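You operate a simulated robot arm through the tools that you are given. There is no shell and no other tool. Be economical: measure what you need, move in short steps, check, and stop when the job is done.

The job below is to be done with a simulated two-armed robot. You get a single attempt, and the scene is never put back.

Task
Pick up the blue-band spring with one hand, pass it to the other hand and put it on the low shelf of the white bench. Take the green strap roll on the top of the white bench and put it away on the load bench shelf. Put the carton labelled "pins" from the top of the white bench on the white card and the carton that says "bolts" on the low shelf of the white bench. Pull the green trolley drawer open. Any order will do. Set down upright: carton.

The check looks at the end state, three seconds after you hand in, the way a careful person would. Anything else that was tipped, shoved, dropped, spilled or broken makes it a failure.

Robot
Two 7-joint arms with fingered hands on one trunk, on a base that drives. Base frame: it is fixed to the floor where the robot stands at the start and does not move with it; the origin is under the middle of the robot, x ahead of it, y to its left, z up; the surface under the hand at the start is at about z = 880. Readings come in mm, rad, newtons and seconds.
The left shoulder is at the start at [70, 169, 1243], the right one opposite. With the tool pointing down near the work surface each hand reaches from about 240 to 680 mm from the robot's upright axis, wherever it stands, measured 20 degrees to its own side. Places, roughly: blue-band spring (5x5x12 cm) [500, 0, 900]; bolt carton, pin carton, rivet carton [500, 750, 1000]; green strap roll (6x6x5 cm) [500, 500, 900]; green trolley drawer [-7000, 8700, 700]; load bench shelf [-11900, 2400, 300]; low shelf of the white bench [600, 500, 200]; white card [750, 250, 1000]. Payload 3.4 kg a hand.
Tool frame (each hand has its own): the origin (TCP) lies between the finger pads and is the grasp point; the fingertips stand 23 mm ahead of it; z points along the fingers, y is the line along which they close. Largest opening 116 mm; the body of the gripper starts 65 mm behind the TCP. The gripper is a hand of 4 fingers: y runs from the thumb to the fingers, the wrist lies at [0, 0, -211] in the tool frame.
Orientation is that of the tool frame in the base frame, as a unit quaternion [w, x, y, z]. With the fingers straight down and closing along the base's y, the tool's x points along the base's -x, its y along +y and its z along -z.

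Tools
- The arms move only by the tool jog_arm. It takes "left_steps", "right_steps" or both (then of equal length, played together; a hand with none holds still); each is a list of rows, each a list of 6 numbers: the shift along the tool's x, y, z in m, then the turn, a rotation vector about the tool's x, y, z in rad. In form: [[tx, ty, tz, rx, ry, rz], ...]. A call has 1 to 20 rows; each row is the pose to reach, as a shift and turn from the pose commanded when the call began, along the tool's axes at that moment. Rows are played at 5 a second. More than 50 mm and 0.15 rad between two rows, and nothing of the call is played. A pose out of reach is approached as far as the arm can. The call stops where the force on the tool passes 40 N (or 10 N more than at its start, if that is more) or the arm is blocked; 0.2 s more then pass. In this call time passes only in rows, and 0.2 s behind the last. The reply holds the time, the measured pose of the TCP, the force on the tool along the base axes, the opening and the grip force, in the units named above and with some noise, with the torque about the TCP (base axes, N m) and any sound that the robot's microphone picked up.
- Cameras (640 x 400 px; columns grow to the right, rows downward): "scene" is now at [123, 38.3, 1458]; the picture's right is [0.44, -0.90, 0.00], its down [-0.64, -0.32, -0.70] and it looks along [0.63, 0.31, -0.71] (base axes); focal length 229 px, centre (320, 200). "left" rides on the left gripper at [-69, 1, -90] in its tool frame; the picture's right is [-0.01, -1.00, 0.00], its down [0.79, -0.01, -0.61] and it looks along [0.61, -0.01, 0.79] (tool axes); focal length 251 px, centre (320, 200). "right" rides on the right gripper at [69, 1, -90] in its tool frame; the picture's right is [-0.01, 1.00, 0.00], its down [-0.79, -0.01, -0.61] and it looks along [-0.61, -0.01, 0.80] (tool axes); focal length 251 px, centre (320, 200). There is no depth. A picture from a camera that has moved, and an enlarged one, comes with that camera's place and axes in the base frame and with its lens.
- camera(camera): a new picture of that camera. No time passes.
- lift_body(by): slides the trunk up (or, below 0, down) by that many mm; the arms and the scene camera ride with it, the base frame stays. It gives what a move gives, with no picture.
- roll_base(legs): drives the robot by 1 to 6 legs, each [ahead, left, turn to the left] in mm, mm and rad, along the robot's own axes; the way and the turn of a leg run together, so that a leg with both is an arc; at most 1500 mm and 3.142 rad a leg. The arms and the cameras ride along, it lands a little off, and it stops where it bumps. It gives what a move gives.
- curl_fingers(finger1, finger2, finger3, thumb_bend, hand): sets how far each is bent, from 0 (flat) to 1 (curled in); at 0.3 the hand is open as for a grip, at 0.7 the pads meet at the TCP. One left out holds its place. A second passes; each finger stops where it meets its share of the squeeze, and holds until it gets a number again. It is the only way to open and close the hand. It gives what a move gives, with no picture; readings hold the bend of each and the force on the fingers (four entries, about 0 where the hand has none), thumb and palm.
- turn_head(pan, tilt): turns the head with the scene camera to pan (to the left, within 1.501 rad either way) and tilt (down, from -0.506 to 1.204), counted from straight ahead of the robot. It gives what a move gives.
- close_up(camera, box): a new picture of the part [left, top, right, bottom] of that camera's present view, enlarged. No time passes.
- finish_job(): hands the job in; it is judged then, once.

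Go step by step. Nothing tells you exact positions but the pictures and the camera data: compare them with the known pose of the tool, close in by small moves and look again before you grip or let go. The budget is 165 turns and 122 pictures, counting those below and the enlarged ones. Unless the task says otherwise, let go and move clear before handing in.

The tools are called after "Request:" by a JSON object that holds its "api" and its "payload". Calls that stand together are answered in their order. jog_arm: Moves the arms, as the interface text tells. Its arguments: {"type":"object","properties":{"left_steps":{"type":"array","items":{"type":"array","items":{"type":"number"}}},"right_steps":{"type":"array","items":{"type":"array","items":{"type":"number"}}}},"required":[]} The other tools are called the same way: lift_body (by) slides the trunk up or down; curl_fingers (finger1, finger2, finger3, thumb_bend, hand) moves the fingers one by one; roll_base (legs) drives the base; turn_head (pan, tilt) turns the head that bears the scene camera; camera (camera) takes a picture; close_up (camera, box) takes an enlarged picture of a part of a camera's view; finish_job () hands the job in.

At the start:

```text
t: 0.0
left_tool_pos: [283.7, 430.5, 1191.1]
left_tcp_rot: [0.001, 0.001, 1.0, -0.001]
left_force: [-0.1, -0.1, -0.7]
left_ft_torque: [0.02, 0.01, 0.0]
left_gripper_width: 115.8
left_finger_force: 0.0
left_shape: jaw
left_bend: [0.3, 0.3, 0.3, 0.3]
left_finger forces: [0.0, 0.0, 0.1, 0.0, 0.0, 0.0]
right_tool_pos: [512.2, 43.0, 1226.2]
right_tcp_rot: [0.0, 0.0, 1.0, 0.0]
right_force: [0.1, 0.4, -0.8]
right_ft_torque: [-0.01, 0.0, -0.02]
right_gripper_width: 115.7
right_finger_force: 0.0
right_shape: jaw
right_bend: [0.3, 0.3, 0.3, 0.3]
right_finger forces: [0.1, 0.0, 0.0, 0.0, 0.1, 0.1]
trunk travel left (down, up): [-750.0, 190.0]
robot x, y, heading: [1.7, -1.4, 0.001]
head pan, tilt: [0.459, 0.796]
```

scene: 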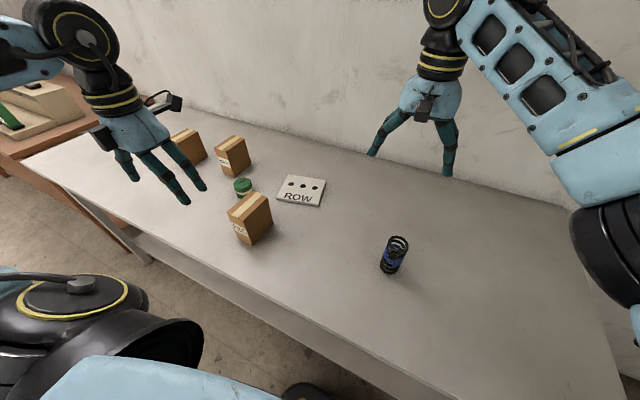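
right: 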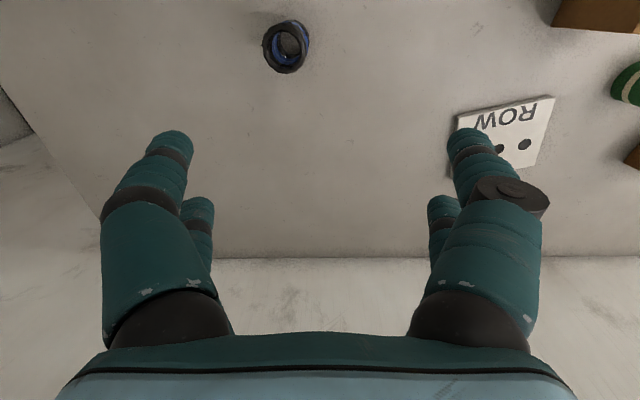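
left: 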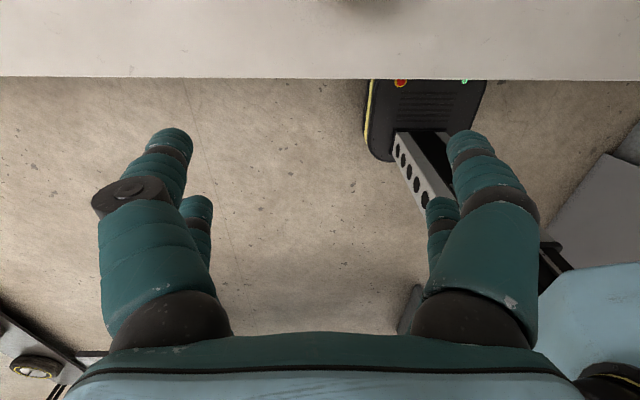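

I see the white bench with the spring in front of me, three cartons, the green roll and the white card with "ROW" on it. I will enlarge the view to read the labels.

Request:
{"api": "close_up", "payload": {"camera": "scene", "box": [150, 110, 350, 260]}}

Request:
{"api": "turn_head", "payload": {"pan": 1.0, "tilt": 0.7}}

Request:
{"api": "camera", "payload": {"camera": "scene"}}

```text
2.67 times, centred on (250, 185) of scene
camera zoom: at [123.0, 38.3, 1458.0], right [0.44, -0.9, 0.0], down [-0.64, -0.32, -0.7], along [0.63, 0.31, -0.71], focal length 611 px, centre (507, 240)
```

zoom: 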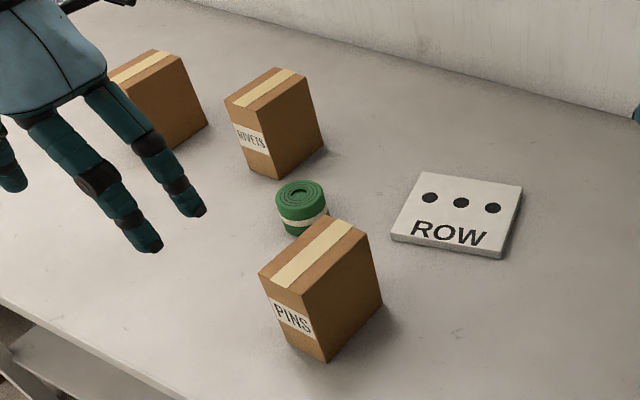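

```text
t: 1.0
left_tool_pos: [283.5, 429.7, 1190.9]
left_tcp_rot: [0.001, 0.001, 1.0, -0.001]
left_force: [-0.6, -0.3, -0.4]
left_ft_torque: [-0.04, -0.04, -0.06]
left_gripper_width: 116.1
left_finger_force: 0.0
left_shape: jaw
left_bend: [0.3, 0.3, 0.3, 0.3]
left_finger forces: [0.1, 0.0, 0.0, 0.0, 0.0, 0.0]
right_tool_pos: [513.0, 43.7, 1225.9]
right_tcp_rot: [0.001, 0.0, 1.0, 0.0]
right_force: [-0.4, -0.2, 0.7]
right_ft_torque: [0.03, 0.0, 0.01]
right_gripper_width: 115.8
right_finger_force: 0.0
right_shape: jaw
right_bend: [0.3, 0.3, 0.3, 0.3]
right_finger forces: [0.0, 0.1, 0.0, 0.0, 0.0, 0.0]
trunk travel left (down, up): [-750.0, 190.0]
robot x, y, heading: [1.2, -0.9, -0.001]
head pan, tilt: [1.0, 0.7]
```

```text
117 pictures are left
camera scene: at [96.5, 73.9, 1466.0], right [0.84, -0.54, 0.0], down [-0.35, -0.54, -0.76], along [0.41, 0.64, -0.64], focal length 229 px, centre (320, 200)
```

scene: 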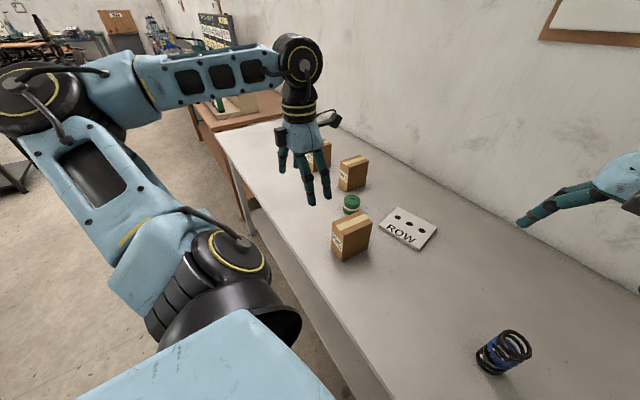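

The front carton reads PINS, the middle one RIVETS, and the hidden far one should be BOLTS. The spring stands at about (482, 4), so I bring the right hand over it and look.

Request:
{"api": "jog_arm", "payload": {"right_steps": [[0.01, -0.013, 0.04, 0, 0, 0], [0.02, -0.026, 0.08, 0, 0, 0], [0.031, -0.04, 0.116, 0, 0, 0]]}}

Request:
{"api": "turn_head", "payload": {"pan": 0.2, "tilt": 0.8}}

Request:
{"api": "camera", "payload": {"camera": "right"}}

Request:
{"api": "camera", "payload": {"camera": "scene"}}

```text
t: 1.8
left_tool_pos: [283.3, 429.8, 1193.1]
left_tcp_rot: [0.0, 0.001, 1.0, 0.0]
left_force: [0.1, -0.2, 0.4]
left_ft_torque: [0.0, -0.01, 0.01]
left_gripper_width: 115.8
left_finger_force: 0.1
left_shape: jaw
left_bend: [0.3, 0.3, 0.3, 0.3]
left_finger forces: [0.0, 0.0, 0.0, 0.0, 0.1, 0.0]
right_tool_pos: [479.7, 2.3, 1111.4]
right_tcp_rot: [0.0, 0.0, 1.0, 0.0]
right_force: [-0.1, 0.1, -0.2]
right_ft_torque: [-0.01, 0.02, 0.0]
right_gripper_width: 116.1
right_finger_force: 0.0
right_shape: jaw
right_bend: [0.3, 0.3, 0.3, 0.3]
right_finger forces: [0.1, 0.0, 0.0, 0.1, 0.0, 0.0]
trunk travel left (down, up): [-750.0, 190.0]
robot x, y, heading: [-1.2, 4.0, 0.001]
head pan, tilt: [1.0, 0.7]
```

```text
t: 2.9
left_tool_pos: [283.2, 430.1, 1192.0]
left_tcp_rot: [0.001, 0.002, 1.0, 0.001]
left_force: [0.1, 0.3, -0.5]
left_ft_torque: [0.02, 0.01, 0.02]
left_gripper_width: 115.8
left_finger_force: 0.1
left_shape: jaw
left_bend: [0.3, 0.3, 0.3, 0.3]
left_finger forces: [0.0, 0.1, 0.1, 0.0, 0.0, 0.0]
right_tool_pos: [480.1, 3.7, 1111.2]
right_tcp_rot: [0.0, 0.0, 1.0, 0.001]
right_force: [0.2, 0.5, 0.4]
right_ft_torque: [0.01, -0.01, 0.0]
right_gripper_width: 116.0
right_finger_force: 0.1
right_shape: jaw
right_bend: [0.3, 0.3, 0.3, 0.3]
right_finger forces: [0.1, 0.0, 0.1, 0.1, 0.0, 0.0]
trunk travel left (down, up): [-750.0, 190.0]
robot x, y, heading: [-0.8, -0.8, -0.003]
head pan, tilt: [0.201, 0.799]
```

```text
116 pictures are left
camera right: at [411.7, 4.2, 1200.5], right [0.01, 1.0, 0.0], down [0.79, -0.01, 0.61], along [0.61, -0.01, -0.79], focal length 251 px, centre (320, 200)
```

right: 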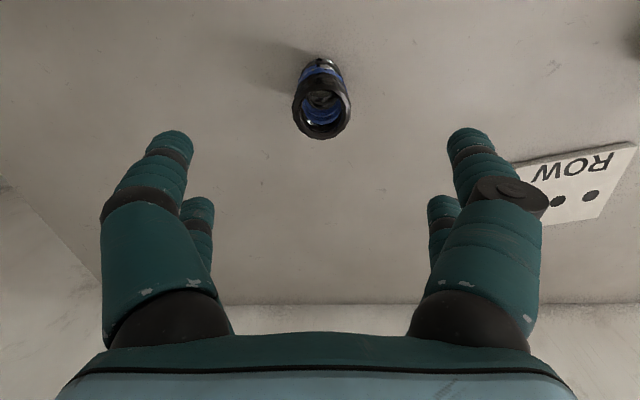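

```text
115 pictures are left
camera scene: at [129.5, 18.5, 1457.8], right [0.2, -0.98, 0.0], down [-0.7, -0.14, -0.7], along [0.68, 0.14, -0.72], focal length 229 px, centre (320, 200)
```

scene: 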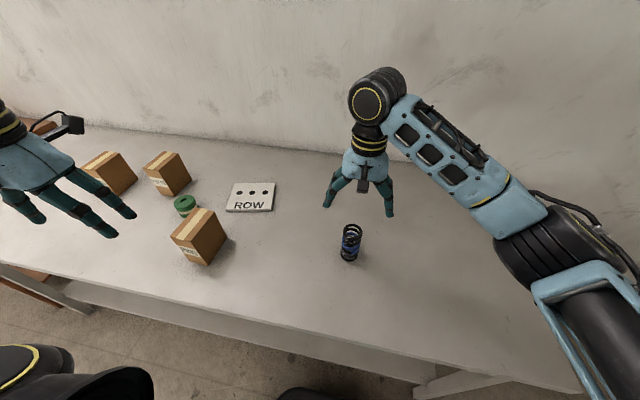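

The spring sits right under the right hand at about (479, 4), with its top at z ≈ 1000. I descend to grip its top part.

Request:
{"api": "jog_arm", "payload": {"right_steps": [[0, 0, 0.04, 0, 0, 0], [0, 0, 0.08, 0, 0, 0], [0, 0, 0.11, 0, 0, 0], [0, 0, 0.136, 0, 0, 0]]}}

Request:
{"api": "close_up", "payload": {"camera": "scene", "box": [280, 120, 440, 280]}}

Request:
{"api": "camera", "payload": {"camera": "right"}}

```text
t: 3.9
left_tool_pos: [284.9, 429.4, 1193.2]
left_tcp_rot: [0.0, 0.0, 1.0, 0.0]
left_force: [0.8, -0.4, 1.1]
left_ft_torque: [0.01, 0.01, 0.01]
left_gripper_width: 115.8
left_finger_force: 0.0
left_shape: jaw
left_bend: [0.3, 0.3, 0.3, 0.3]
left_finger forces: [0.1, 0.0, 0.1, 0.0, 0.0, 0.1]
right_tool_pos: [480.3, 4.1, 972.8]
right_tcp_rot: [0.001, 0.0, 1.0, 0.0]
right_force: [-0.8, 1.0, -0.4]
right_ft_torque: [0.0, 0.02, 0.02]
right_gripper_width: 115.8
right_finger_force: 0.1
right_shape: jaw
right_bend: [0.3, 0.3, 0.3, 0.3]
right_finger forces: [0.1, 0.0, 0.0, 0.0, 0.1, 0.0]
trunk travel left (down, up): [-750.0, 190.0]
robot x, y, heading: [-0.2, -0.4, 0.004]
head pan, tilt: [0.201, 0.799]
```

```text
2.50 times, centred on (360, 200) of scene
camera zoom: at [129.8, 18.5, 1457.8], right [0.2, -0.98, 0.0], down [-0.7, -0.14, -0.7], along [0.68, 0.14, -0.72], focal length 573 px, centre (220, 200)
```

zoom: 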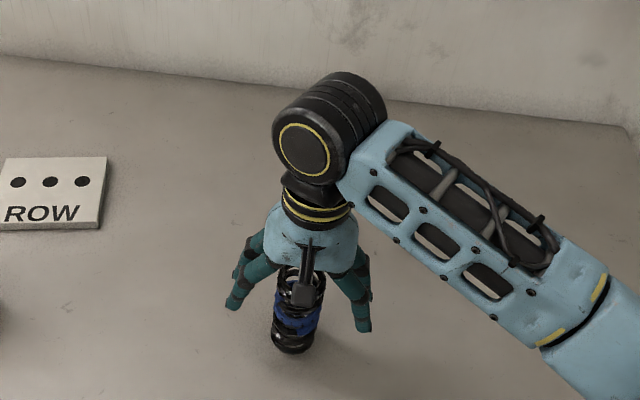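

```text
113 pictures are left
camera right: at [411.8, 4.4, 1061.8], right [0.01, 1.0, 0.0], down [0.8, -0.01, 0.61], along [0.61, -0.01, -0.8], focal length 251 px, centre (320, 200)
```

right: 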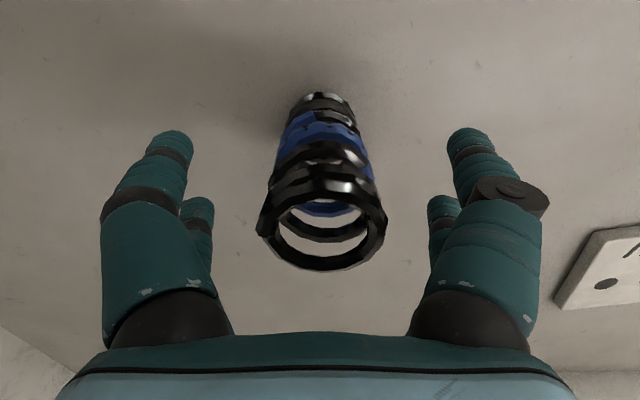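

The spring is centred between the fingers with the TCP about 21 mm below its top. I close the right hand.

Request:
{"api": "curl_fingers", "payload": {"hand": "right", "finger1": 0.65, "finger2": 0.65, "finger3": 0.65, "thumb_bend": 0.65}}

Request:
{"api": "camera", "payload": {"camera": "right"}}

```text
t: 4.9
left_tool_pos: [284.0, 430.7, 1192.5]
left_tcp_rot: [0.0, 0.001, 1.0, 0.001]
left_force: [0.1, -0.8, -0.5]
left_ft_torque: [-0.03, -0.02, 0.0]
left_gripper_width: 116.2
left_finger_force: 0.1
left_shape: jaw
left_bend: [0.3, 0.3, 0.3, 0.3]
left_finger forces: [0.1, 0.0, 0.0, 0.1, 0.0, 0.0]
right_tool_pos: [480.1, 3.8, 972.5]
right_tcp_rot: [0.0, 0.0, 1.0, -0.001]
right_force: [0.3, 1.1, 0.0]
right_ft_torque: [0.04, 0.02, -0.02]
right_gripper_width: 33.9
right_finger_force: 9.1
right_shape: fingers
right_bend: [0.57, 0.58, 0.59, 0.6]
right_finger forces: [5.1, 4.9, 3.6, 0.1, 5.5, 0.0]
trunk travel left (down, up): [-750.0, 190.0]
robot x, y, heading: [3.0, -0.3, 0.003]
head pan, tilt: [0.201, 0.799]
```

```text
112 pictures are left
camera right: at [411.9, 4.5, 1062.1], right [0.01, 1.0, 0.0], down [0.8, -0.01, 0.61], along [0.61, -0.01, -0.8], focal length 251 px, centre (320, 200)
```

right: 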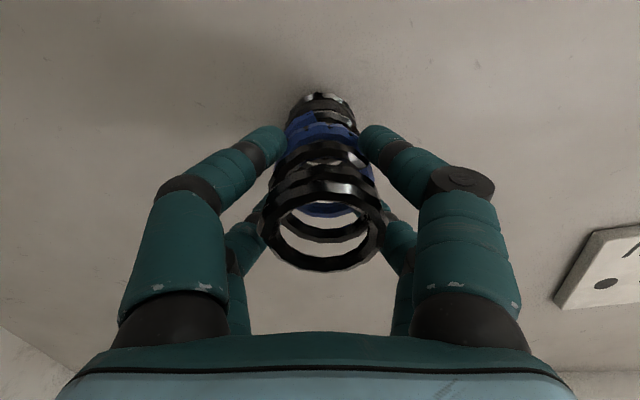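

The spring is held at about 9 N. I lift it with the right hand to a handover place near (520, 40, 1140) while the left hand turns to point forward.

Request:
{"api": "jog_arm", "payload": {"right_steps": [[0, 0, -0.015, 0, 0, 0], [0, 0, -0.035, 0, 0, 0], [0, 0, -0.055, 0, 0, 0], [0, 0, -0.08, 0, 0, 0], [-0.01, 0.01, -0.1, 0, 0, 0], [-0.02, 0.02, -0.12, 0, 0, 0], [-0.03, 0.03, -0.14, 0, 0, 0], [-0.04, 0.04, -0.16, 0, 0, 0], [-0.04, 0.04, -0.17, 0, 0, 0], [-0.04, 0.04, -0.17, 0, 0, 0]], "left_steps": [[-0.012, 0, -0.004, 0, -0.14, 0], [-0.024, 0, -0.008, 0, -0.28, 0], [-0.036, 0, -0.012, 0, -0.42, 0], [-0.048, 0, -0.016, 0, -0.56, 0], [-0.06, 0, -0.02, 0, -0.7, 0], [-0.072, 0, -0.024, 0, -0.84, 0], [-0.084, 0, -0.028, 0, -0.98, 0], [-0.096, 0, -0.032, 0, -1.12, 0], [-0.108, 0, -0.036, 0, -1.26, 0], [-0.116, 0, -0.04, 0, -1.396, 0]]}}

Request:
{"api": "camera", "payload": {"camera": "scene"}}

```text
t: 7.1
left_tool_pos: [403.3, 435.7, 1231.7]
left_tcp_rot: [0.643, 0.0, 0.766, -0.003]
left_force: [1.1, -0.2, 0.5]
left_ft_torque: [0.02, 0.0, -0.02]
left_gripper_width: 116.1
left_finger_force: 0.1
left_shape: jaw
left_bend: [0.3, 0.3, 0.3, 0.3]
left_finger forces: [0.0, 0.0, 0.0, 0.0, 0.1, 0.1]
left hand out of reach, approached as far as the arm can: row 10
right_tool_pos: [522.6, 44.4, 1144.9]
right_tcp_rot: [-0.001, 0.0, 1.0, -0.001]
right_force: [-0.4, -0.1, -2.7]
right_ft_torque: [-0.03, -0.01, -0.03]
right_gripper_width: 33.6
right_finger_force: 10.1
right_shape: fingers
right_bend: [0.57, 0.58, 0.59, 0.6]
right_finger forces: [5.1, 5.0, 3.8, 0.0, 5.7, 0.1]
trunk travel left (down, up): [-750.0, 190.0]
robot x, y, heading: [-2.0, 0.7, 0.0]
head pan, tilt: [0.201, 0.799]
```

```text
111 pictures are left
camera scene: at [130.3, 20.1, 1457.7], right [0.2, -0.98, 0.0], down [-0.7, -0.14, -0.7], along [0.68, 0.14, -0.72], focal length 229 px, centre (320, 200)
```

scene: 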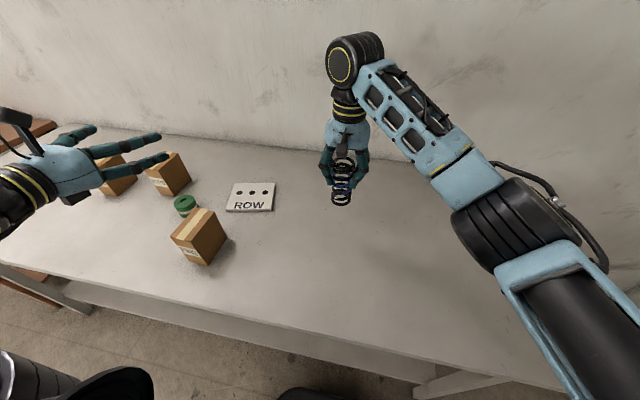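

The spring is lifted and firm. I yaw the left hand by 45° to the right and bring it to a waiting place beside the spring's lower half.

Request:
{"api": "jog_arm", "payload": {"left_steps": [[0.017, -0.036, 0.005, 0.097, 0, 0.017], [0.034, -0.072, 0.01, 0.193, 0, 0.034], [0.05, -0.109, 0.015, 0.29, 0, 0.051], [0.067, -0.145, 0.02, 0.387, 0, 0.068], [0.084, -0.181, 0.026, 0.483, 0, 0.085], [0.101, -0.218, 0.031, 0.58, 0, 0.103], [0.118, -0.254, 0.036, 0.677, 0, 0.12], [0.135, -0.29, 0.041, 0.773, 0, 0.137]]}}

Request:
{"api": "camera", "payload": {"camera": "scene"}}

Request:
{"api": "camera", "payload": {"camera": "left"}}

```text
t: 8.9
left_tool_pos: [413.5, 162.2, 1098.3]
left_tcp_rot: [0.592, 0.295, 0.707, -0.247]
left_force: [0.3, 0.2, 0.4]
left_ft_torque: [0.0, 0.02, 0.0]
left_gripper_width: 115.9
left_finger_force: 0.0
left_shape: jaw
left_bend: [0.3, 0.3, 0.3, 0.3]
left_finger forces: [0.0, 0.0, 0.0, 0.0, 0.0, 0.0]
left hand out of reach, approached as far as the arm can: row 1, 2, 3, 4, 5, 6, 7, 8
right_tool_pos: [523.1, 42.6, 1144.0]
right_tcp_rot: [0.001, 0.0, 1.0, 0.0]
right_force: [-0.6, 0.2, -2.0]
right_ft_torque: [0.02, 0.0, 0.0]
right_gripper_width: 33.5
right_finger_force: 10.1
right_shape: fingers
right_bend: [0.57, 0.58, 0.59, 0.6]
right_finger forces: [5.1, 5.1, 3.8, 0.1, 5.7, 0.0]
trunk travel left (down, up): [-750.0, 190.0]
robot x, y, heading: [0.9, -0.3, -0.004]
head pan, tilt: [0.201, 0.799]
```

```text
110 pictures are left
camera scene: at [130.1, 18.4, 1457.7], right [0.2, -0.98, 0.0], down [-0.7, -0.14, -0.7], along [0.68, 0.14, -0.72], focal length 229 px, centre (320, 200)
```

scene: 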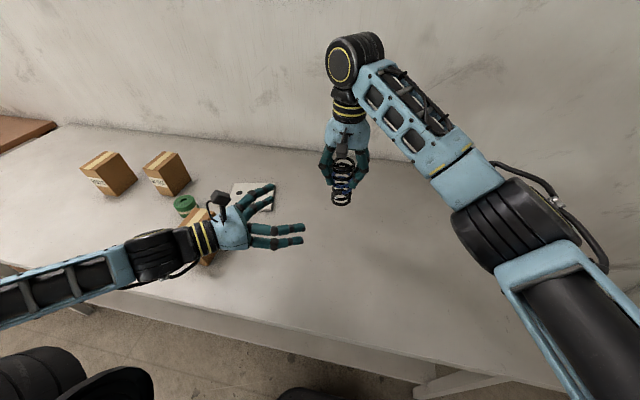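

```text
109 pictures are left
camera left: at [360.2, 216.3, 1182.2], right [-0.71, -0.71, 0.01], down [-0.52, 0.52, -0.68], along [0.47, -0.48, -0.74], focal length 251 px, centre (320, 200)
```

left: 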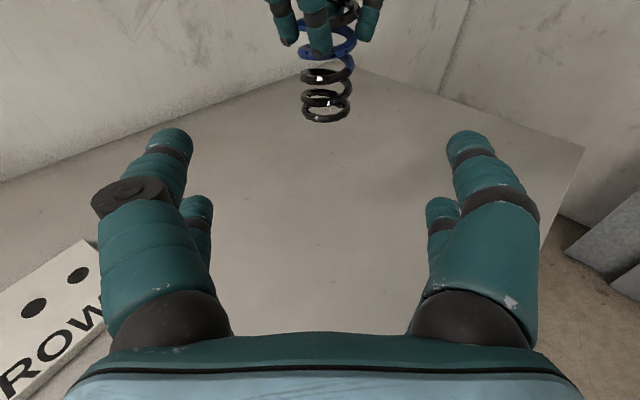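

The left camera shows the spring straight ahead of the left hand, its bottom at about z = 1047. I close in along the fingers in two stages.

Request:
{"api": "jog_arm", "payload": {"left_steps": [[-0.003, -0.002, 0.03, 0, 0, 0], [-0.006, -0.003, 0.06, 0, 0, 0], [-0.008, -0.004, 0.085, 0, 0, 0], [-0.01, -0.005, 0.105, 0, 0, 0]]}}

Request:
{"api": "camera", "payload": {"camera": "left"}}

Request:
{"api": "close_up", "payload": {"camera": "scene", "box": [200, 100, 440, 280]}}

```text
t: 9.9
left_tool_pos: [458.7, 102.2, 1110.8]
left_tcp_rot: [0.604, 0.31, 0.679, -0.279]
left_force: [-0.4, -0.7, -0.6]
left_ft_torque: [0.01, 0.02, 0.02]
left_gripper_width: 115.6
left_finger_force: 0.1
left_shape: jaw
left_bend: [0.3, 0.3, 0.3, 0.3]
left_finger forces: [0.0, 0.0, 0.0, 0.0, 0.0, 0.0]
left hand out of reach, approached as far as the arm can: row 1, 2, 3, 4
right_tool_pos: [523.7, 43.6, 1143.6]
right_tcp_rot: [-0.002, 0.0, 1.0, 0.0]
right_force: [0.2, -0.2, -2.6]
right_ft_torque: [0.0, 0.02, -0.03]
right_gripper_width: 33.6
right_finger_force: 10.4
right_shape: fingers
right_bend: [0.57, 0.58, 0.59, 0.6]
right_finger forces: [5.2, 5.2, 3.8, 0.1, 5.6, 0.1]
trunk travel left (down, up): [-750.0, 190.0]
robot x, y, heading: [3.8, -1.0, -0.0]
head pan, tilt: [0.201, 0.799]
```

```text
108 pictures are left
camera left: at [407.3, 163.6, 1189.3], right [-0.76, -0.65, 0.01], down [-0.46, 0.52, -0.72], along [0.46, -0.55, -0.69], focal length 251 px, centre (320, 200)
```

left: 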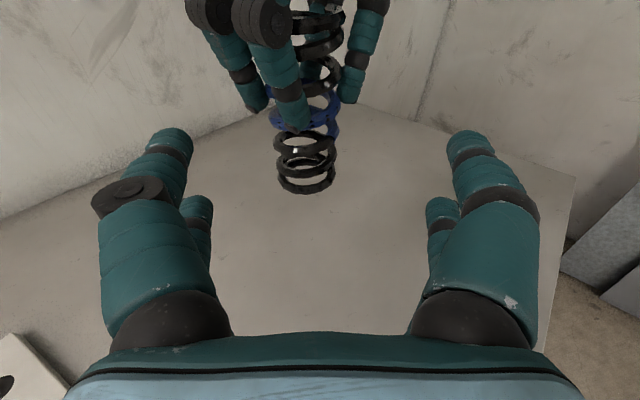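

```text
2.22 times, centred on (320, 190) of scene
camera zoom: at [132.0, 17.7, 1457.5], right [0.2, -0.98, 0.0], down [-0.7, -0.14, -0.7], along [0.68, 0.14, -0.72], focal length 509 px, centre (320, 222)
```

zoom: 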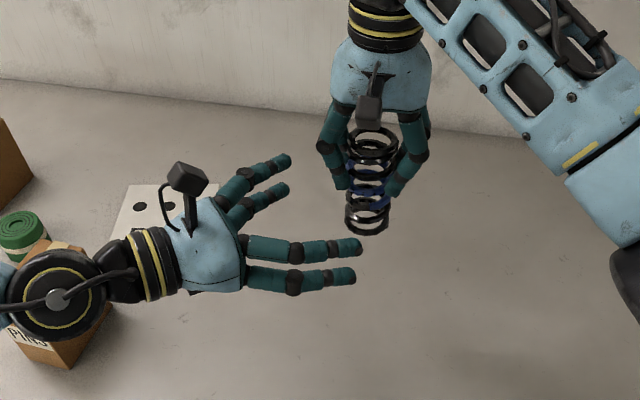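

The left arm is near a limit, so I bring the spring to the left hand with the right instead.

Request:
{"api": "jog_arm", "payload": {"right_steps": [[0.01, 0.009, -0.026, 0, 0, 0], [0.025, 0.022, -0.026, 0, 0, 0], [0.04, 0.036, -0.026, 0, 0, 0]]}}

Request:
{"api": "camera", "payload": {"camera": "left"}}

Request:
{"api": "close_up", "payload": {"camera": "scene", "box": [200, 100, 440, 280]}}

```text
t: 10.7
left_tool_pos: [456.9, 104.1, 1112.3]
left_tcp_rot: [0.604, 0.31, 0.679, -0.279]
left_force: [0.6, -0.6, 0.1]
left_ft_torque: [0.0, -0.02, 0.0]
left_gripper_width: 115.9
left_finger_force: 0.0
left_shape: jaw
left_bend: [0.3, 0.3, 0.3, 0.3]
left_finger forces: [0.0, 0.0, 0.1, 0.0, 0.0, 0.0]
right_tool_pos: [481.1, 81.4, 1171.9]
right_tcp_rot: [-0.001, 0.0, 1.0, 0.0]
right_force: [-1.0, -0.1, -1.9]
right_ft_torque: [-0.04, 0.04, -0.01]
right_gripper_width: 33.3
right_finger_force: 10.5
right_shape: fingers
right_bend: [0.58, 0.58, 0.59, 0.6]
right_finger forces: [5.4, 5.2, 4.0, 0.0, 5.8, 0.0]
trunk travel left (down, up): [-750.0, 190.0]
robot x, y, heading: [2.7, 1.5, 0.0]
head pan, tilt: [0.201, 0.799]
```

```text
106 pictures are left
camera left: at [405.0, 165.1, 1189.8], right [-0.76, -0.65, 0.01], down [-0.46, 0.52, -0.72], along [0.46, -0.55, -0.69], focal length 251 px, centre (320, 200)
```

left: 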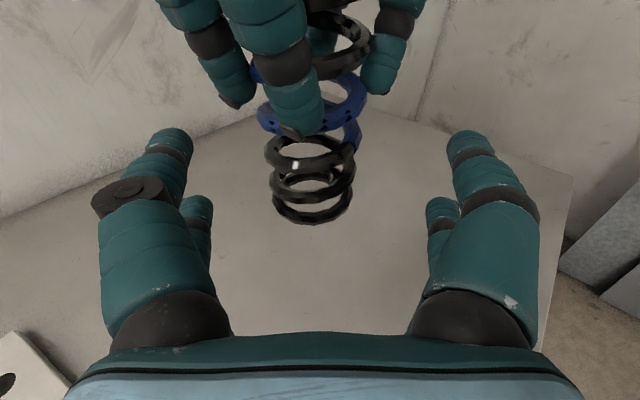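

```text
2.22 times, centred on (320, 190) of scene
camera zoom: at [129.3, 19.3, 1457.8], right [0.2, -0.98, 0.0], down [-0.7, -0.14, -0.7], along [0.68, 0.14, -0.72], focal length 509 px, centre (320, 222)
```

zoom: 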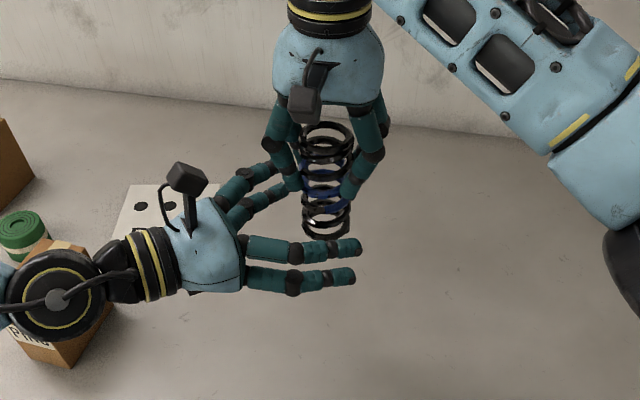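

The spring is centred between the left fingers, about 33 mm short of the TCP. I bring it the rest of the way, slightly higher.

Request:
{"api": "jog_arm", "payload": {"right_steps": [[0.01, 0.008, -0.006, 0, 0, 0], [0.018, 0.015, -0.006, 0, 0, 0], [0.028, 0.022, -0.006, 0, 0, 0]]}}

Request:
{"api": "camera", "payload": {"camera": "left"}}

Request:
{"api": "close_up", "payload": {"camera": "scene", "box": [240, 100, 400, 220]}}

```text
t: 11.5
left_tool_pos: [456.8, 104.1, 1111.4]
left_tcp_rot: [0.605, 0.31, 0.678, -0.28]
left_force: [-0.4, 0.3, 0.8]
left_ft_torque: [-0.01, -0.01, 0.01]
left_gripper_width: 116.1
left_finger_force: 0.0
left_shape: jaw
left_bend: [0.3, 0.3, 0.3, 0.3]
left_finger forces: [0.0, 0.0, 0.0, 0.0, 0.0, 0.1]
right_tool_pos: [453.4, 103.3, 1177.4]
right_tcp_rot: [0.0, 0.0, 1.0, 0.0]
right_force: [-0.3, -0.1, -3.0]
right_ft_torque: [0.02, -0.01, 0.02]
right_gripper_width: 33.4
right_finger_force: 10.5
right_shape: fingers
right_bend: [0.58, 0.58, 0.59, 0.6]
right_finger forces: [5.4, 5.4, 4.1, 0.1, 5.8, 0.0]
trunk travel left (down, up): [-750.0, 190.0]
robot x, y, heading: [-0.8, -4.4, 0.0]
head pan, tilt: [0.201, 0.799]
```

```text
104 pictures are left
camera left: at [405.3, 164.6, 1189.8], right [-0.76, -0.65, 0.01], down [-0.46, 0.52, -0.72], along [0.46, -0.55, -0.69], focal length 251 px, centre (320, 200)
```

left: 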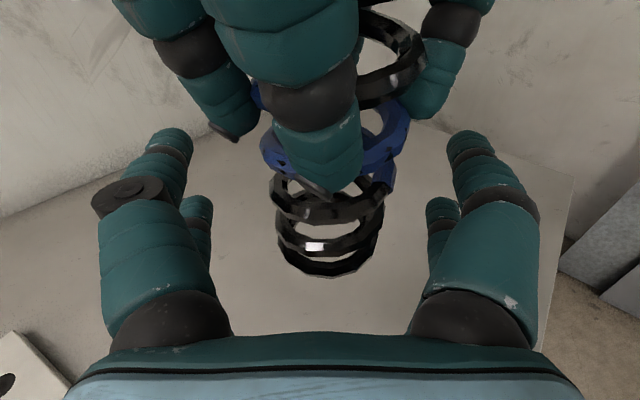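

```text
3.33 times, centred on (320, 160) of scene
camera zoom: at [129.8, 18.6, 1457.7], right [0.2, -0.98, 0.0], down [-0.7, -0.14, -0.7], along [0.68, 0.14, -0.72], focal length 763 px, centre (320, 333)
```

zoom: 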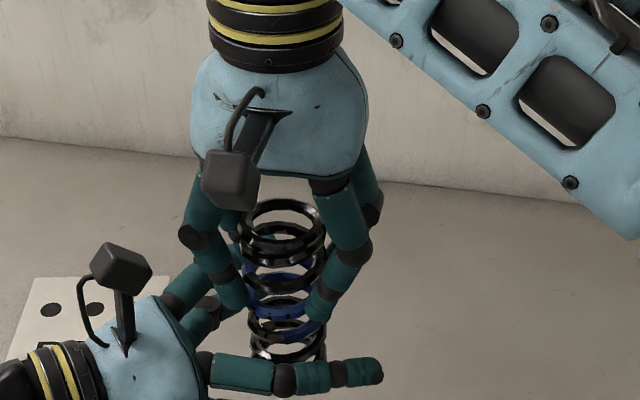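

The spring's lower third is between the left finger pads, and the right fingertips end just above. I close the left hand.

Request:
{"api": "curl_fingers", "payload": {"hand": "left", "finger1": 0.65, "finger2": 0.65, "finger3": 0.65, "thumb_bend": 0.65}}

Request:
{"api": "camera", "payload": {"camera": "left"}}

Request:
{"api": "close_up", "payload": {"camera": "scene", "box": [240, 100, 400, 220]}}

```text
t: 12.5
left_tool_pos: [456.2, 101.9, 1112.1]
left_tcp_rot: [0.604, 0.31, 0.679, -0.279]
left_force: [-3.4, -5.8, 0.0]
left_ft_torque: [0.14, -0.13, 0.02]
left_gripper_width: 31.8
left_finger_force: 13.6
left_shape: fingers
left_bend: [0.61, 0.59, 0.59, 0.59]
left_finger forces: [4.0, 5.7, 6.0, 0.0, 10.9, 0.0]
right_tool_pos: [452.6, 102.3, 1176.9]
right_tcp_rot: [0.0, 0.0, 1.0, -0.001]
right_force: [3.4, 5.9, -1.8]
right_ft_torque: [0.31, -0.16, 0.01]
right_gripper_width: 33.1
right_finger_force: 11.3
right_shape: fingers
right_bend: [0.57, 0.58, 0.6, 0.6]
right_finger forces: [6.6, 8.4, 4.0, 0.0, 3.9, 0.1]
trunk travel left (down, up): [-750.0, 190.0]
robot x, y, heading: [0.5, 2.5, -0.0]
head pan, tilt: [0.201, 0.799]
```

```text
102 pictures are left
camera left: at [405.3, 164.5, 1189.7], right [-0.76, -0.65, 0.01], down [-0.46, 0.52, -0.72], along [0.46, -0.55, -0.69], focal length 251 px, centre (320, 200)
```

left: 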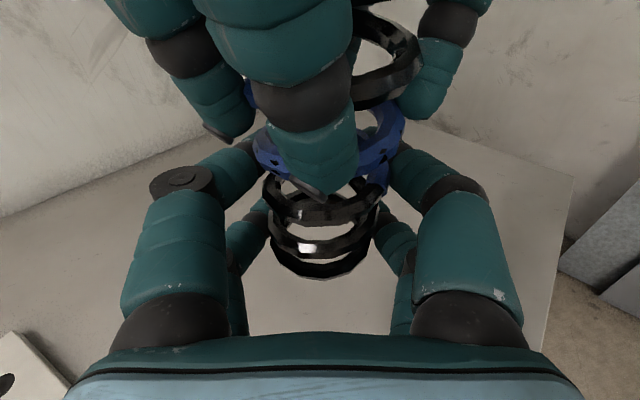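

```text
3.33 times, centred on (320, 160) of scene
camera zoom: at [129.9, 18.6, 1457.7], right [0.2, -0.98, 0.0], down [-0.7, -0.14, -0.7], along [0.68, 0.14, -0.72], focal length 763 px, centre (320, 333)
```

zoom: 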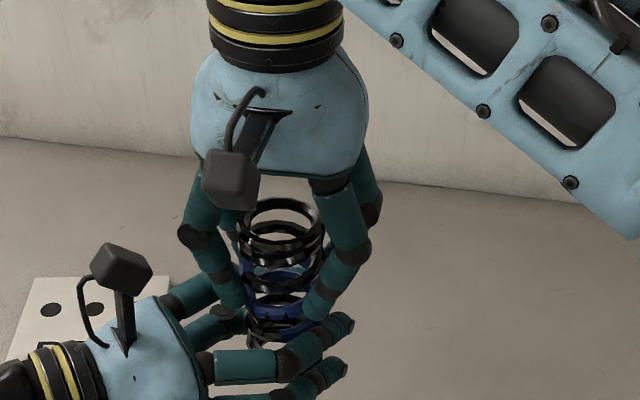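

The left hand holds the spring at about 13 N. I open the right hand and draw it straight up.

Request:
{"api": "curl_fingers", "payload": {"hand": "right", "finger1": 0.3, "finger2": 0.3, "finger3": 0.3, "thumb_bend": 0.3}}

Request:
{"api": "jog_arm", "payload": {"right_steps": [[0, 0, -0.03, 0, 0, 0], [0, 0, -0.06, 0, 0, 0], [0, 0, -0.09, 0, 0, 0], [0, -0.04, -0.1, 0, 0, 0], [0, -0.08, -0.1, 0, 0, 0], [0, -0.12, -0.1, 0, 0, 0], [0, -0.16, -0.1, 0, 0, 0], [0, -0.2, -0.1, 0, 0, 0], [0, -0.24, -0.1, 0, 0, 0]]}}

Request:
{"api": "camera", "payload": {"camera": "scene"}}

Request:
{"api": "camera", "payload": {"camera": "left"}}

```text
t: 13.5
left_tool_pos: [456.4, 103.2, 1110.6]
left_tcp_rot: [0.605, 0.309, 0.678, -0.279]
left_force: [0.1, -0.1, -0.2]
left_ft_torque: [0.02, -0.01, -0.01]
left_gripper_width: 31.2
left_finger_force: 13.4
left_shape: fingers
left_bend: [0.6, 0.59, 0.59, 0.61]
left_finger forces: [5.8, 7.0, 5.0, 0.0, 8.2, 0.0]
right_tool_pos: [452.6, 102.0, 1176.6]
right_tcp_rot: [0.0, 0.0, 1.0, 0.0]
right_force: [-0.5, -0.2, 0.0]
right_ft_torque: [0.01, 0.01, 0.0]
right_gripper_width: 116.6
right_finger_force: 0.1
right_shape: fingers
right_bend: [0.3, 0.3, 0.3, 0.3]
right_finger forces: [0.0, 0.0, 0.0, 0.0, 0.0, 0.1]
trunk travel left (down, up): [-750.0, 190.0]
robot x, y, heading: [2.0, -1.2, 0.0]
head pan, tilt: [0.201, 0.799]
```

```text
t: 15.5
left_tool_pos: [457.8, 102.0, 1111.6]
left_tcp_rot: [0.604, 0.311, 0.679, -0.279]
left_force: [-0.1, -0.6, 0.4]
left_ft_torque: [-0.02, 0.0, 0.03]
left_gripper_width: 31.1
left_finger_force: 12.4
left_shape: fingers
left_bend: [0.6, 0.59, 0.59, 0.61]
left_finger forces: [5.8, 6.9, 5.0, 0.0, 8.2, 0.1]
right_tool_pos: [454.1, -141.2, 1272.8]
right_tcp_rot: [0.001, 0.001, 1.0, 0.001]
right_force: [-0.6, 0.6, 0.5]
right_ft_torque: [0.03, 0.0, 0.0]
right_gripper_width: 116.4
right_finger_force: 0.1
right_shape: fingers
right_bend: [0.3, 0.3, 0.3, 0.3]
right_finger forces: [0.1, 0.0, 0.1, 0.0, 0.0, 0.0]
trunk travel left (down, up): [-750.0, 190.0]
robot x, y, heading: [-0.9, -1.5, 0.004]
head pan, tilt: [0.201, 0.799]
```

```text
100 pictures are left
camera scene: at [129.2, 16.4, 1457.8], right [0.2, -0.98, 0.0], down [-0.7, -0.14, -0.7], along [0.68, 0.14, -0.72], focal length 229 px, centre (320, 200)
```

scene: 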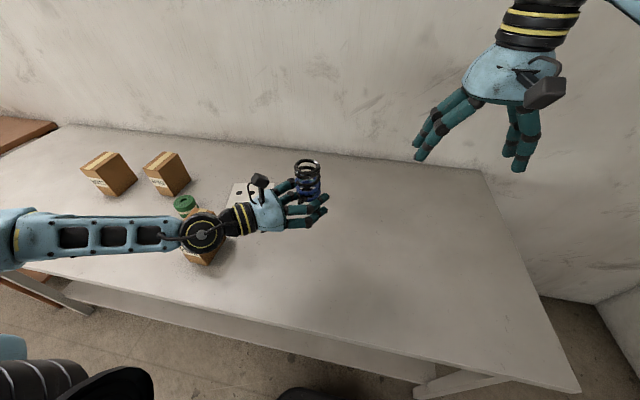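

```text
99 pictures are left
camera left: at [404.8, 162.8, 1190.2], right [-0.76, -0.65, 0.01], down [-0.46, 0.52, -0.72], along [0.46, -0.55, -0.69], focal length 251 px, centre (320, 200)
```

left: 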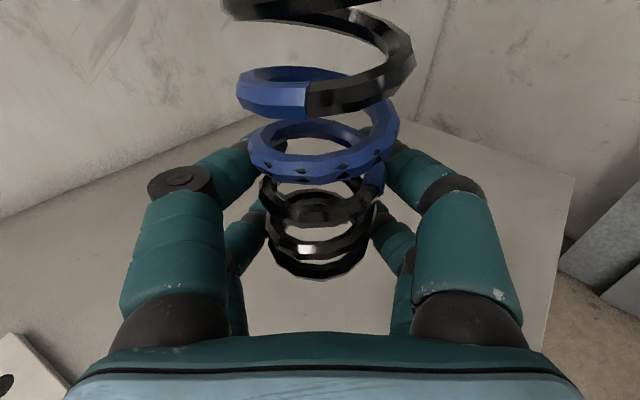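

The handover is done and the right hand is clear. Before I back away from the bench I check the space to the sides.

Request:
{"api": "turn_head", "payload": {"pan": 1.5, "tilt": 0.35}}

Request:
{"api": "camera", "payload": {"camera": "scene"}}

Request:
{"api": "turn_head", "payload": {"pan": -1.5, "tilt": 0.5}}

Request:
{"api": "camera", "payload": {"camera": "scene"}}

```text
t: 17.0
left_tool_pos: [457.8, 103.6, 1111.0]
left_tcp_rot: [0.605, 0.309, 0.679, -0.279]
left_force: [0.4, 0.4, 0.3]
left_ft_torque: [-0.02, 0.0, 0.01]
left_gripper_width: 30.9
left_finger_force: 12.9
left_shape: fingers
left_bend: [0.6, 0.59, 0.59, 0.61]
left_finger forces: [5.8, 6.9, 5.0, 0.0, 8.1, 0.0]
right_tool_pos: [456.8, -138.7, 1273.1]
right_tcp_rot: [0.0, 0.0, 1.0, 0.001]
right_force: [0.3, -0.2, -0.1]
right_ft_torque: [0.0, 0.02, -0.02]
right_gripper_width: 116.3
right_finger_force: 0.0
right_shape: fingers
right_bend: [0.3, 0.3, 0.3, 0.3]
right_finger forces: [0.1, 0.0, 0.1, 0.0, 0.0, 0.0]
trunk travel left (down, up): [-750.0, 190.0]
robot x, y, heading: [1.4, 1.9, 0.001]
head pan, tilt: [1.499, 0.351]
```

```text
98 pictures are left
camera scene: at [57.7, 95.5, 1497.3], right [1.0, -0.07, 0.0], down [-0.03, -0.34, -0.94], along [0.07, 0.94, -0.34], focal length 229 px, centre (320, 200)
```

scene: 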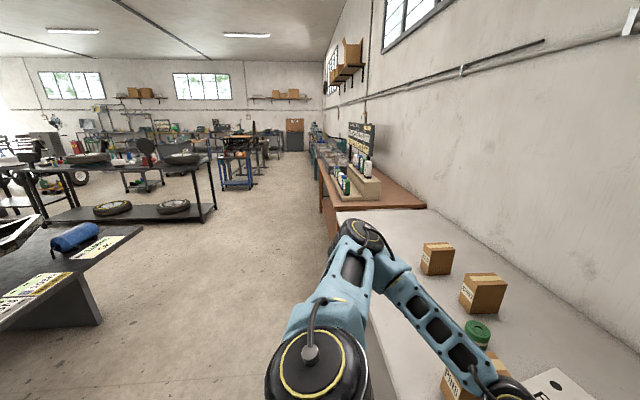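

```text
t: 19.6
left_tool_pos: [456.5, 103.9, 1111.2]
left_tcp_rot: [0.605, 0.31, 0.679, -0.279]
left_force: [0.3, 1.5, -0.1]
left_ft_torque: [0.01, -0.01, -0.01]
left_gripper_width: 31.2
left_finger_force: 12.4
left_shape: fingers
left_bend: [0.6, 0.59, 0.59, 0.61]
left_finger forces: [5.8, 6.9, 5.1, 0.0, 8.1, 0.0]
right_tool_pos: [454.9, -139.7, 1272.7]
right_tcp_rot: [-0.001, 0.0, 1.0, 0.0]
right_force: [0.4, 0.9, -1.0]
right_ft_torque: [0.02, 0.01, 0.01]
right_gripper_width: 116.7
right_finger_force: 0.0
right_shape: fingers
right_bend: [0.3, 0.3, 0.3, 0.3]
right_finger forces: [0.0, 0.1, 0.0, 0.1, 0.0, 0.0]
trunk travel left (down, up): [-750.0, 190.0]
robot x, y, heading: [-1.1, -0.6, -0.001]
head pan, tilt: [-1.499, 0.499]
```

```text
97 pictures are left
camera scene: at [57.4, -88.3, 1483.7], right [-1.0, -0.07, 0.0], down [-0.03, 0.48, -0.88], along [0.06, -0.88, -0.48], focal length 229 px, centre (320, 200)
```

scene: 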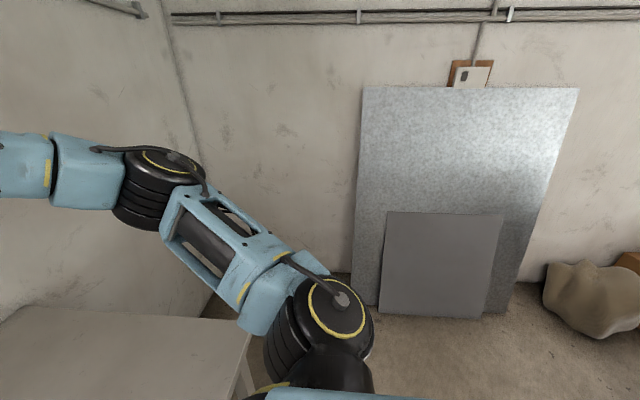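

A black bench lies behind me with its edge at about x = -870, so there is room for a short reverse of about 350 mm. I do that and look at the bench from there.

Request:
{"api": "roll_base", "payload": {"legs": [[-350, 0, 0]]}}

Request:
{"api": "turn_head", "payload": {"pan": 0.4, "tilt": 0.9}}

Request:
{"api": "camera", "payload": {"camera": "scene"}}

```text
t: 21.9
left_tool_pos: [97.3, 101.7, 1110.9]
left_tcp_rot: [0.603, 0.311, 0.679, -0.281]
left_force: [-0.3, -0.1, -0.6]
left_ft_torque: [0.0, -0.04, 0.03]
left_gripper_width: 31.5
left_finger_force: 12.3
left_shape: fingers
left_bend: [0.6, 0.59, 0.59, 0.61]
left_finger forces: [5.7, 6.9, 5.0, 0.0, 8.0, 0.0]
right_tool_pos: [96.1, -140.3, 1272.7]
right_tcp_rot: [0.0, 0.001, 1.0, 0.0]
right_force: [-0.4, 0.6, 0.4]
right_ft_torque: [0.05, 0.01, 0.0]
right_gripper_width: 116.6
right_finger_force: 0.1
right_shape: fingers
right_bend: [0.3, 0.3, 0.3, 0.3]
right_finger forces: [0.0, 0.0, 0.0, 0.0, 0.1, 0.0]
trunk travel left (down, up): [-750.0, 190.0]
robot x, y, heading: [-359.4, 0.8, -0.006]
head pan, tilt: [-1.499, 0.499]
```

```text
t: 23.8
left_tool_pos: [97.2, 101.2, 1112.5]
left_tcp_rot: [0.603, 0.311, 0.678, -0.28]
left_force: [-0.5, 0.6, 0.0]
left_ft_torque: [0.0, -0.01, 0.01]
left_gripper_width: 31.1
left_finger_force: 13.5
left_shape: fingers
left_bend: [0.6, 0.59, 0.59, 0.61]
left_finger forces: [5.9, 7.0, 5.0, 0.0, 8.1, 0.0]
right_tool_pos: [94.7, -140.3, 1273.8]
right_tcp_rot: [0.0, 0.003, 1.0, 0.0]
right_force: [0.0, 0.1, 0.5]
right_ft_torque: [0.0, 0.0, -0.04]
right_gripper_width: 116.7
right_finger_force: 0.1
right_shape: fingers
right_bend: [0.3, 0.3, 0.3, 0.3]
right_finger forces: [0.0, 0.1, 0.0, 0.1, 0.1, 0.0]
trunk travel left (down, up): [-750.0, 190.0]
robot x, y, heading: [-357.9, 3.0, -0.008]
head pan, tilt: [0.4, 0.901]
```

```text
96 pictures are left
camera scene: at [-239.9, 32.0, 1449.8], right [0.38, -0.92, 0.0], down [-0.72, -0.3, -0.62], along [0.57, 0.24, -0.78], focal length 229 px, centre (320, 200)
```

scene: 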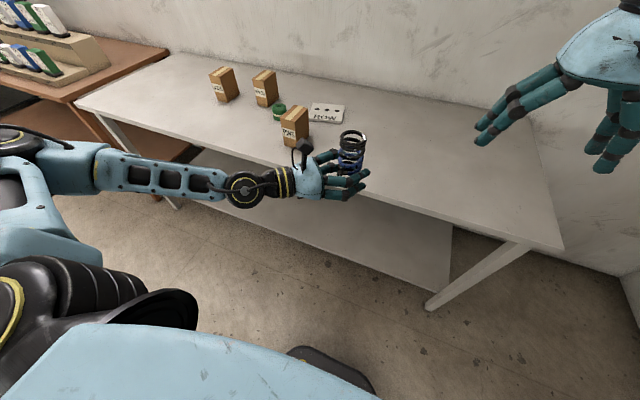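

The low shelf is visible: its front edge is at about x = 352, z ≈ 200, and it runs from y ≈ -440 to the left. I tuck the right hand back, then lower the trunk.

Request:
{"api": "jog_arm", "payload": {"right_steps": [[0.04, -0.02, 0.025, 0, 0, 0], [0.08, -0.045, 0.05, 0, 0, 0], [0.12, -0.07, 0.075, 0, 0, 0], [0.15, -0.09, 0.1, 0, 0, 0], [0.17, -0.11, 0.12, 0, 0, 0]]}}

Request:
{"api": "lift_body", "payload": {"by": -650}}

Request:
{"api": "turn_head", "payload": {"pan": 0.3, "tilt": 0.4}}

Request:
{"api": "camera", "payload": {"camera": "scene"}}

```text
refused: row 1 steps farther than a row can; nothing moved
```

```text
refused: -650 is not a number from -400 to 400
```

```text
t: 24.7
left_tool_pos: [97.2, 101.8, 1111.9]
left_tcp_rot: [0.604, 0.312, 0.678, -0.281]
left_force: [-0.1, 0.2, 0.0]
left_ft_torque: [-0.02, 0.0, -0.01]
left_gripper_width: 31.1
left_finger_force: 13.3
left_shape: fingers
left_bend: [0.6, 0.59, 0.59, 0.61]
left_finger forces: [5.8, 7.0, 5.0, 0.1, 8.0, 0.1]
right_tool_pos: [95.5, -138.7, 1273.5]
right_tcp_rot: [0.0, 0.002, 1.0, 0.0]
right_force: [0.6, -0.3, 1.0]
right_ft_torque: [0.03, 0.0, -0.02]
right_gripper_width: 116.9
right_finger_force: 0.2
right_shape: fingers
right_bend: [0.3, 0.3, 0.3, 0.3]
right_finger forces: [0.1, 0.0, 0.0, 0.0, 0.0, 0.0]
trunk travel left (down, up): [-750.0, 190.0]
robot x, y, heading: [-360.0, -1.4, 0.001]
head pan, tilt: [0.3, 0.4]
```

```text
95 pictures are left
camera scene: at [-220.9, 30.0, 1492.7], right [0.29, -0.96, 0.0], down [-0.37, -0.11, -0.92], along [0.88, 0.27, -0.39], focal length 229 px, centre (320, 200)
```

scene: 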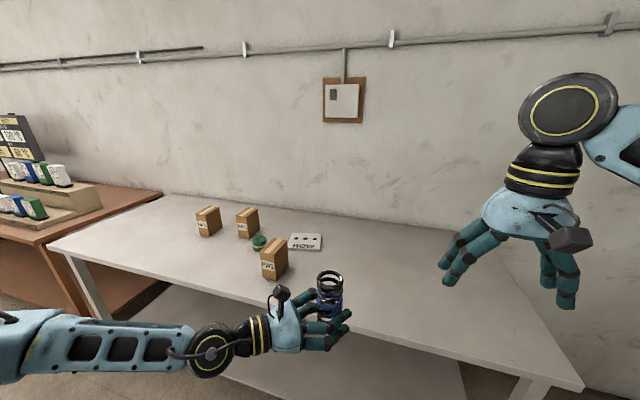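

The step size was too big and the trunk moves at most 400 mm per call. I tuck the right hand in smaller rows and lower in two goes.

Request:
{"api": "jog_arm", "payload": {"right_steps": [[0.03, -0.02, 0.02, 0, 0, 0], [0.06, -0.04, 0.04, 0, 0, 0], [0.09, -0.06, 0.06, 0, 0, 0], [0.12, -0.08, 0.08, 0, 0, 0], [0.15, -0.1, 0.1, 0, 0, 0], [0.17, -0.11, 0.12, 0, 0, 0]]}}

Request:
{"api": "lift_body", "payload": {"by": -350}}

Request:
{"api": "lift_body", "payload": {"by": -330}}

Request:
{"api": "camera", "payload": {"camera": "scene"}}

```text
t: 26.1
left_tool_pos: [97.5, 102.2, 1112.9]
left_tcp_rot: [0.604, 0.312, 0.678, -0.28]
left_force: [-0.2, 0.3, 1.1]
left_ft_torque: [-0.03, -0.03, 0.0]
left_gripper_width: 31.2
left_finger_force: 13.2
left_shape: fingers
left_bend: [0.6, 0.59, 0.59, 0.61]
left_finger forces: [5.8, 6.8, 4.9, 0.0, 8.0, 0.1]
right_tool_pos: [-76.2, -248.7, 1153.3]
right_tcp_rot: [0.001, 0.002, 1.0, -0.001]
right_force: [-1.3, 0.3, 0.6]
right_ft_torque: [-0.02, 0.01, -0.03]
right_gripper_width: 116.7
right_finger_force: 0.1
right_shape: fingers
right_bend: [0.3, 0.3, 0.3, 0.3]
right_finger forces: [0.0, 0.1, 0.1, 0.0, 0.0, 0.0]
trunk travel left (down, up): [-750.0, 190.0]
robot x, y, heading: [-363.3, 0.8, -0.002]
head pan, tilt: [0.3, 0.4]
```

```text
t: 29.5
left_tool_pos: [96.7, 101.5, 761.8]
left_tcp_rot: [0.605, 0.31, 0.678, -0.28]
left_force: [-1.0, 0.6, 0.2]
left_ft_torque: [-0.02, -0.03, 0.0]
left_gripper_width: 31.3
left_finger_force: 13.3
left_shape: fingers
left_bend: [0.6, 0.59, 0.59, 0.61]
left_finger forces: [5.9, 6.8, 4.9, 0.0, 8.1, 0.0]
right_tool_pos: [-74.6, -248.8, 803.9]
right_tcp_rot: [0.0, 0.003, 1.0, 0.0]
right_force: [0.2, 1.2, 0.0]
right_ft_torque: [-0.02, -0.02, 0.02]
right_gripper_width: 116.6
right_finger_force: 0.0
right_shape: fingers
right_bend: [0.3, 0.3, 0.3, 0.3]
right_finger forces: [0.0, 0.1, 0.0, 0.0, 0.0, 0.0]
trunk travel left (down, up): [-400.0, 540.0]
robot x, y, heading: [-360.3, 1.4, -0.003]
head pan, tilt: [0.3, 0.4]
```

```text
t: 32.8
left_tool_pos: [96.5, 103.0, 431.0]
left_tcp_rot: [0.604, 0.31, 0.678, -0.28]
left_force: [-0.4, -0.4, 0.2]
left_ft_torque: [-0.02, -0.02, 0.02]
left_gripper_width: 31.1
left_finger_force: 13.1
left_shape: fingers
left_bend: [0.6, 0.59, 0.59, 0.61]
left_finger forces: [5.9, 6.8, 5.0, 0.0, 8.1, 0.1]
right_tool_pos: [-74.8, -249.4, 473.6]
right_tcp_rot: [0.0, 0.002, 1.0, 0.0]
right_force: [0.3, -0.7, -0.3]
right_ft_torque: [0.02, -0.02, 0.0]
right_gripper_width: 116.7
right_finger_force: 0.0
right_shape: fingers
right_bend: [0.3, 0.3, 0.3, 0.3]
right_finger forces: [0.0, 0.0, 0.1, 0.0, 0.1, 0.0]
trunk travel left (down, up): [-70.0, 870.0]
robot x, y, heading: [-359.8, -2.7, -0.004]
head pan, tilt: [0.3, 0.4]
```

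```text
94 pictures are left
camera scene: at [-221.3, 29.9, 812.9], right [0.29, -0.96, 0.0], down [-0.37, -0.11, -0.92], along [0.88, 0.27, -0.39], focal length 229 px, centre (320, 200)
```

scene: 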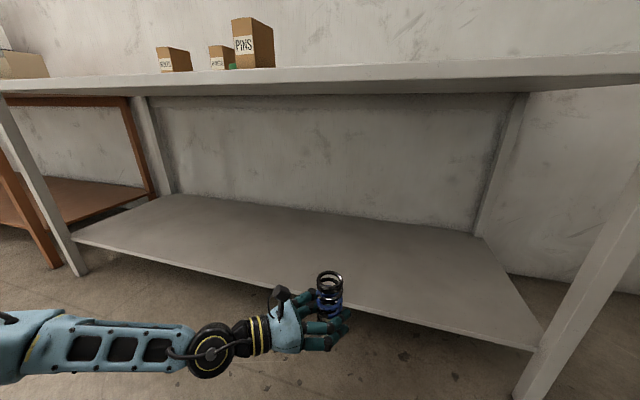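

The shelf is clear at z ≈ 205. I drive forward so the spring comes over it, then lower the trunk the remaining bit.

Request:
{"api": "roll_base", "payload": {"legs": [[340, 0, 0]]}}

Request:
{"api": "lift_body", "payload": {"by": -68}}

Request:
{"api": "camera", "payload": {"camera": "scene"}}

Request:
{"api": "camera", "payload": {"camera": "left"}}

```text
t: 35.0
left_tool_pos: [440.3, 98.0, 430.3]
left_tcp_rot: [0.604, 0.312, 0.677, -0.281]
left_force: [0.8, -0.1, -0.1]
left_ft_torque: [-0.01, -0.01, 0.0]
left_gripper_width: 31.1
left_finger_force: 13.5
left_shape: fingers
left_bend: [0.6, 0.59, 0.59, 0.61]
left_finger forces: [5.9, 6.7, 5.1, 0.0, 8.0, 0.0]
right_tool_pos: [267.7, -251.9, 474.2]
right_tcp_rot: [0.0, 0.004, 1.0, -0.001]
right_force: [-0.3, 0.1, 0.2]
right_ft_torque: [0.01, -0.03, -0.02]
right_gripper_width: 116.5
right_finger_force: 0.0
right_shape: fingers
right_bend: [0.3, 0.3, 0.3, 0.3]
right_finger forces: [0.0, 0.0, 0.0, 0.0, 0.1, 0.0]
trunk travel left (down, up): [-70.0, 870.0]
robot x, y, heading: [-16.4, -2.0, -0.006]
head pan, tilt: [0.3, 0.4]
```

```text
t: 36.1
left_tool_pos: [440.4, 98.2, 363.7]
left_tcp_rot: [0.603, 0.312, 0.678, -0.281]
left_force: [-0.2, 0.5, -0.2]
left_ft_torque: [-0.04, -0.01, 0.04]
left_gripper_width: 31.4
left_finger_force: 12.8
left_shape: fingers
left_bend: [0.6, 0.59, 0.59, 0.61]
left_finger forces: [5.9, 6.9, 5.0, 0.1, 7.9, 0.1]
right_tool_pos: [266.5, -250.7, 406.4]
right_tcp_rot: [0.0, 0.003, 1.0, 0.0]
right_force: [-0.9, 0.6, 0.6]
right_ft_torque: [0.0, 0.01, 0.0]
right_gripper_width: 116.5
right_finger_force: 0.1
right_shape: fingers
right_bend: [0.3, 0.3, 0.3, 0.3]
right_finger forces: [0.0, 0.0, 0.0, 0.0, 0.1, 0.0]
trunk travel left (down, up): [-2.0, 938.0]
robot x, y, heading: [-21.2, -1.0, -0.008]
head pan, tilt: [0.3, 0.4]
```

```text
93 pictures are left
camera scene: at [121.8, 27.6, 744.8], right [0.29, -0.96, 0.0], down [-0.37, -0.11, -0.92], along [0.88, 0.27, -0.39], focal length 229 px, centre (320, 200)
```

scene: 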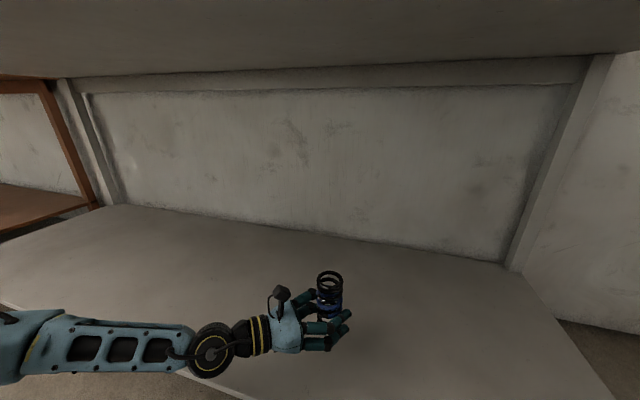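

```text
92 pictures are left
camera left: at [388.9, 160.4, 441.7], right [-0.76, -0.65, 0.01], down [-0.46, 0.52, -0.72], along [0.46, -0.56, -0.69], focal length 251 px, centre (320, 200)
```

left: 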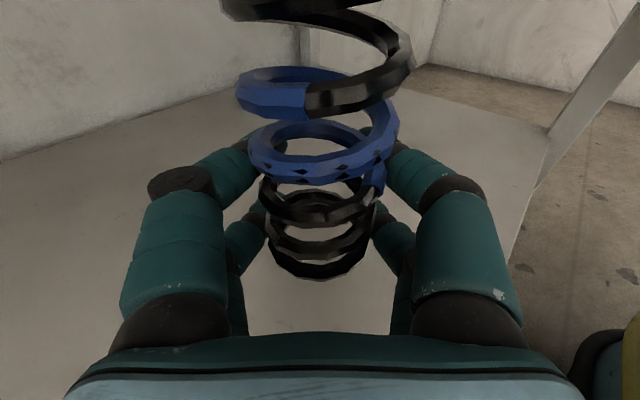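

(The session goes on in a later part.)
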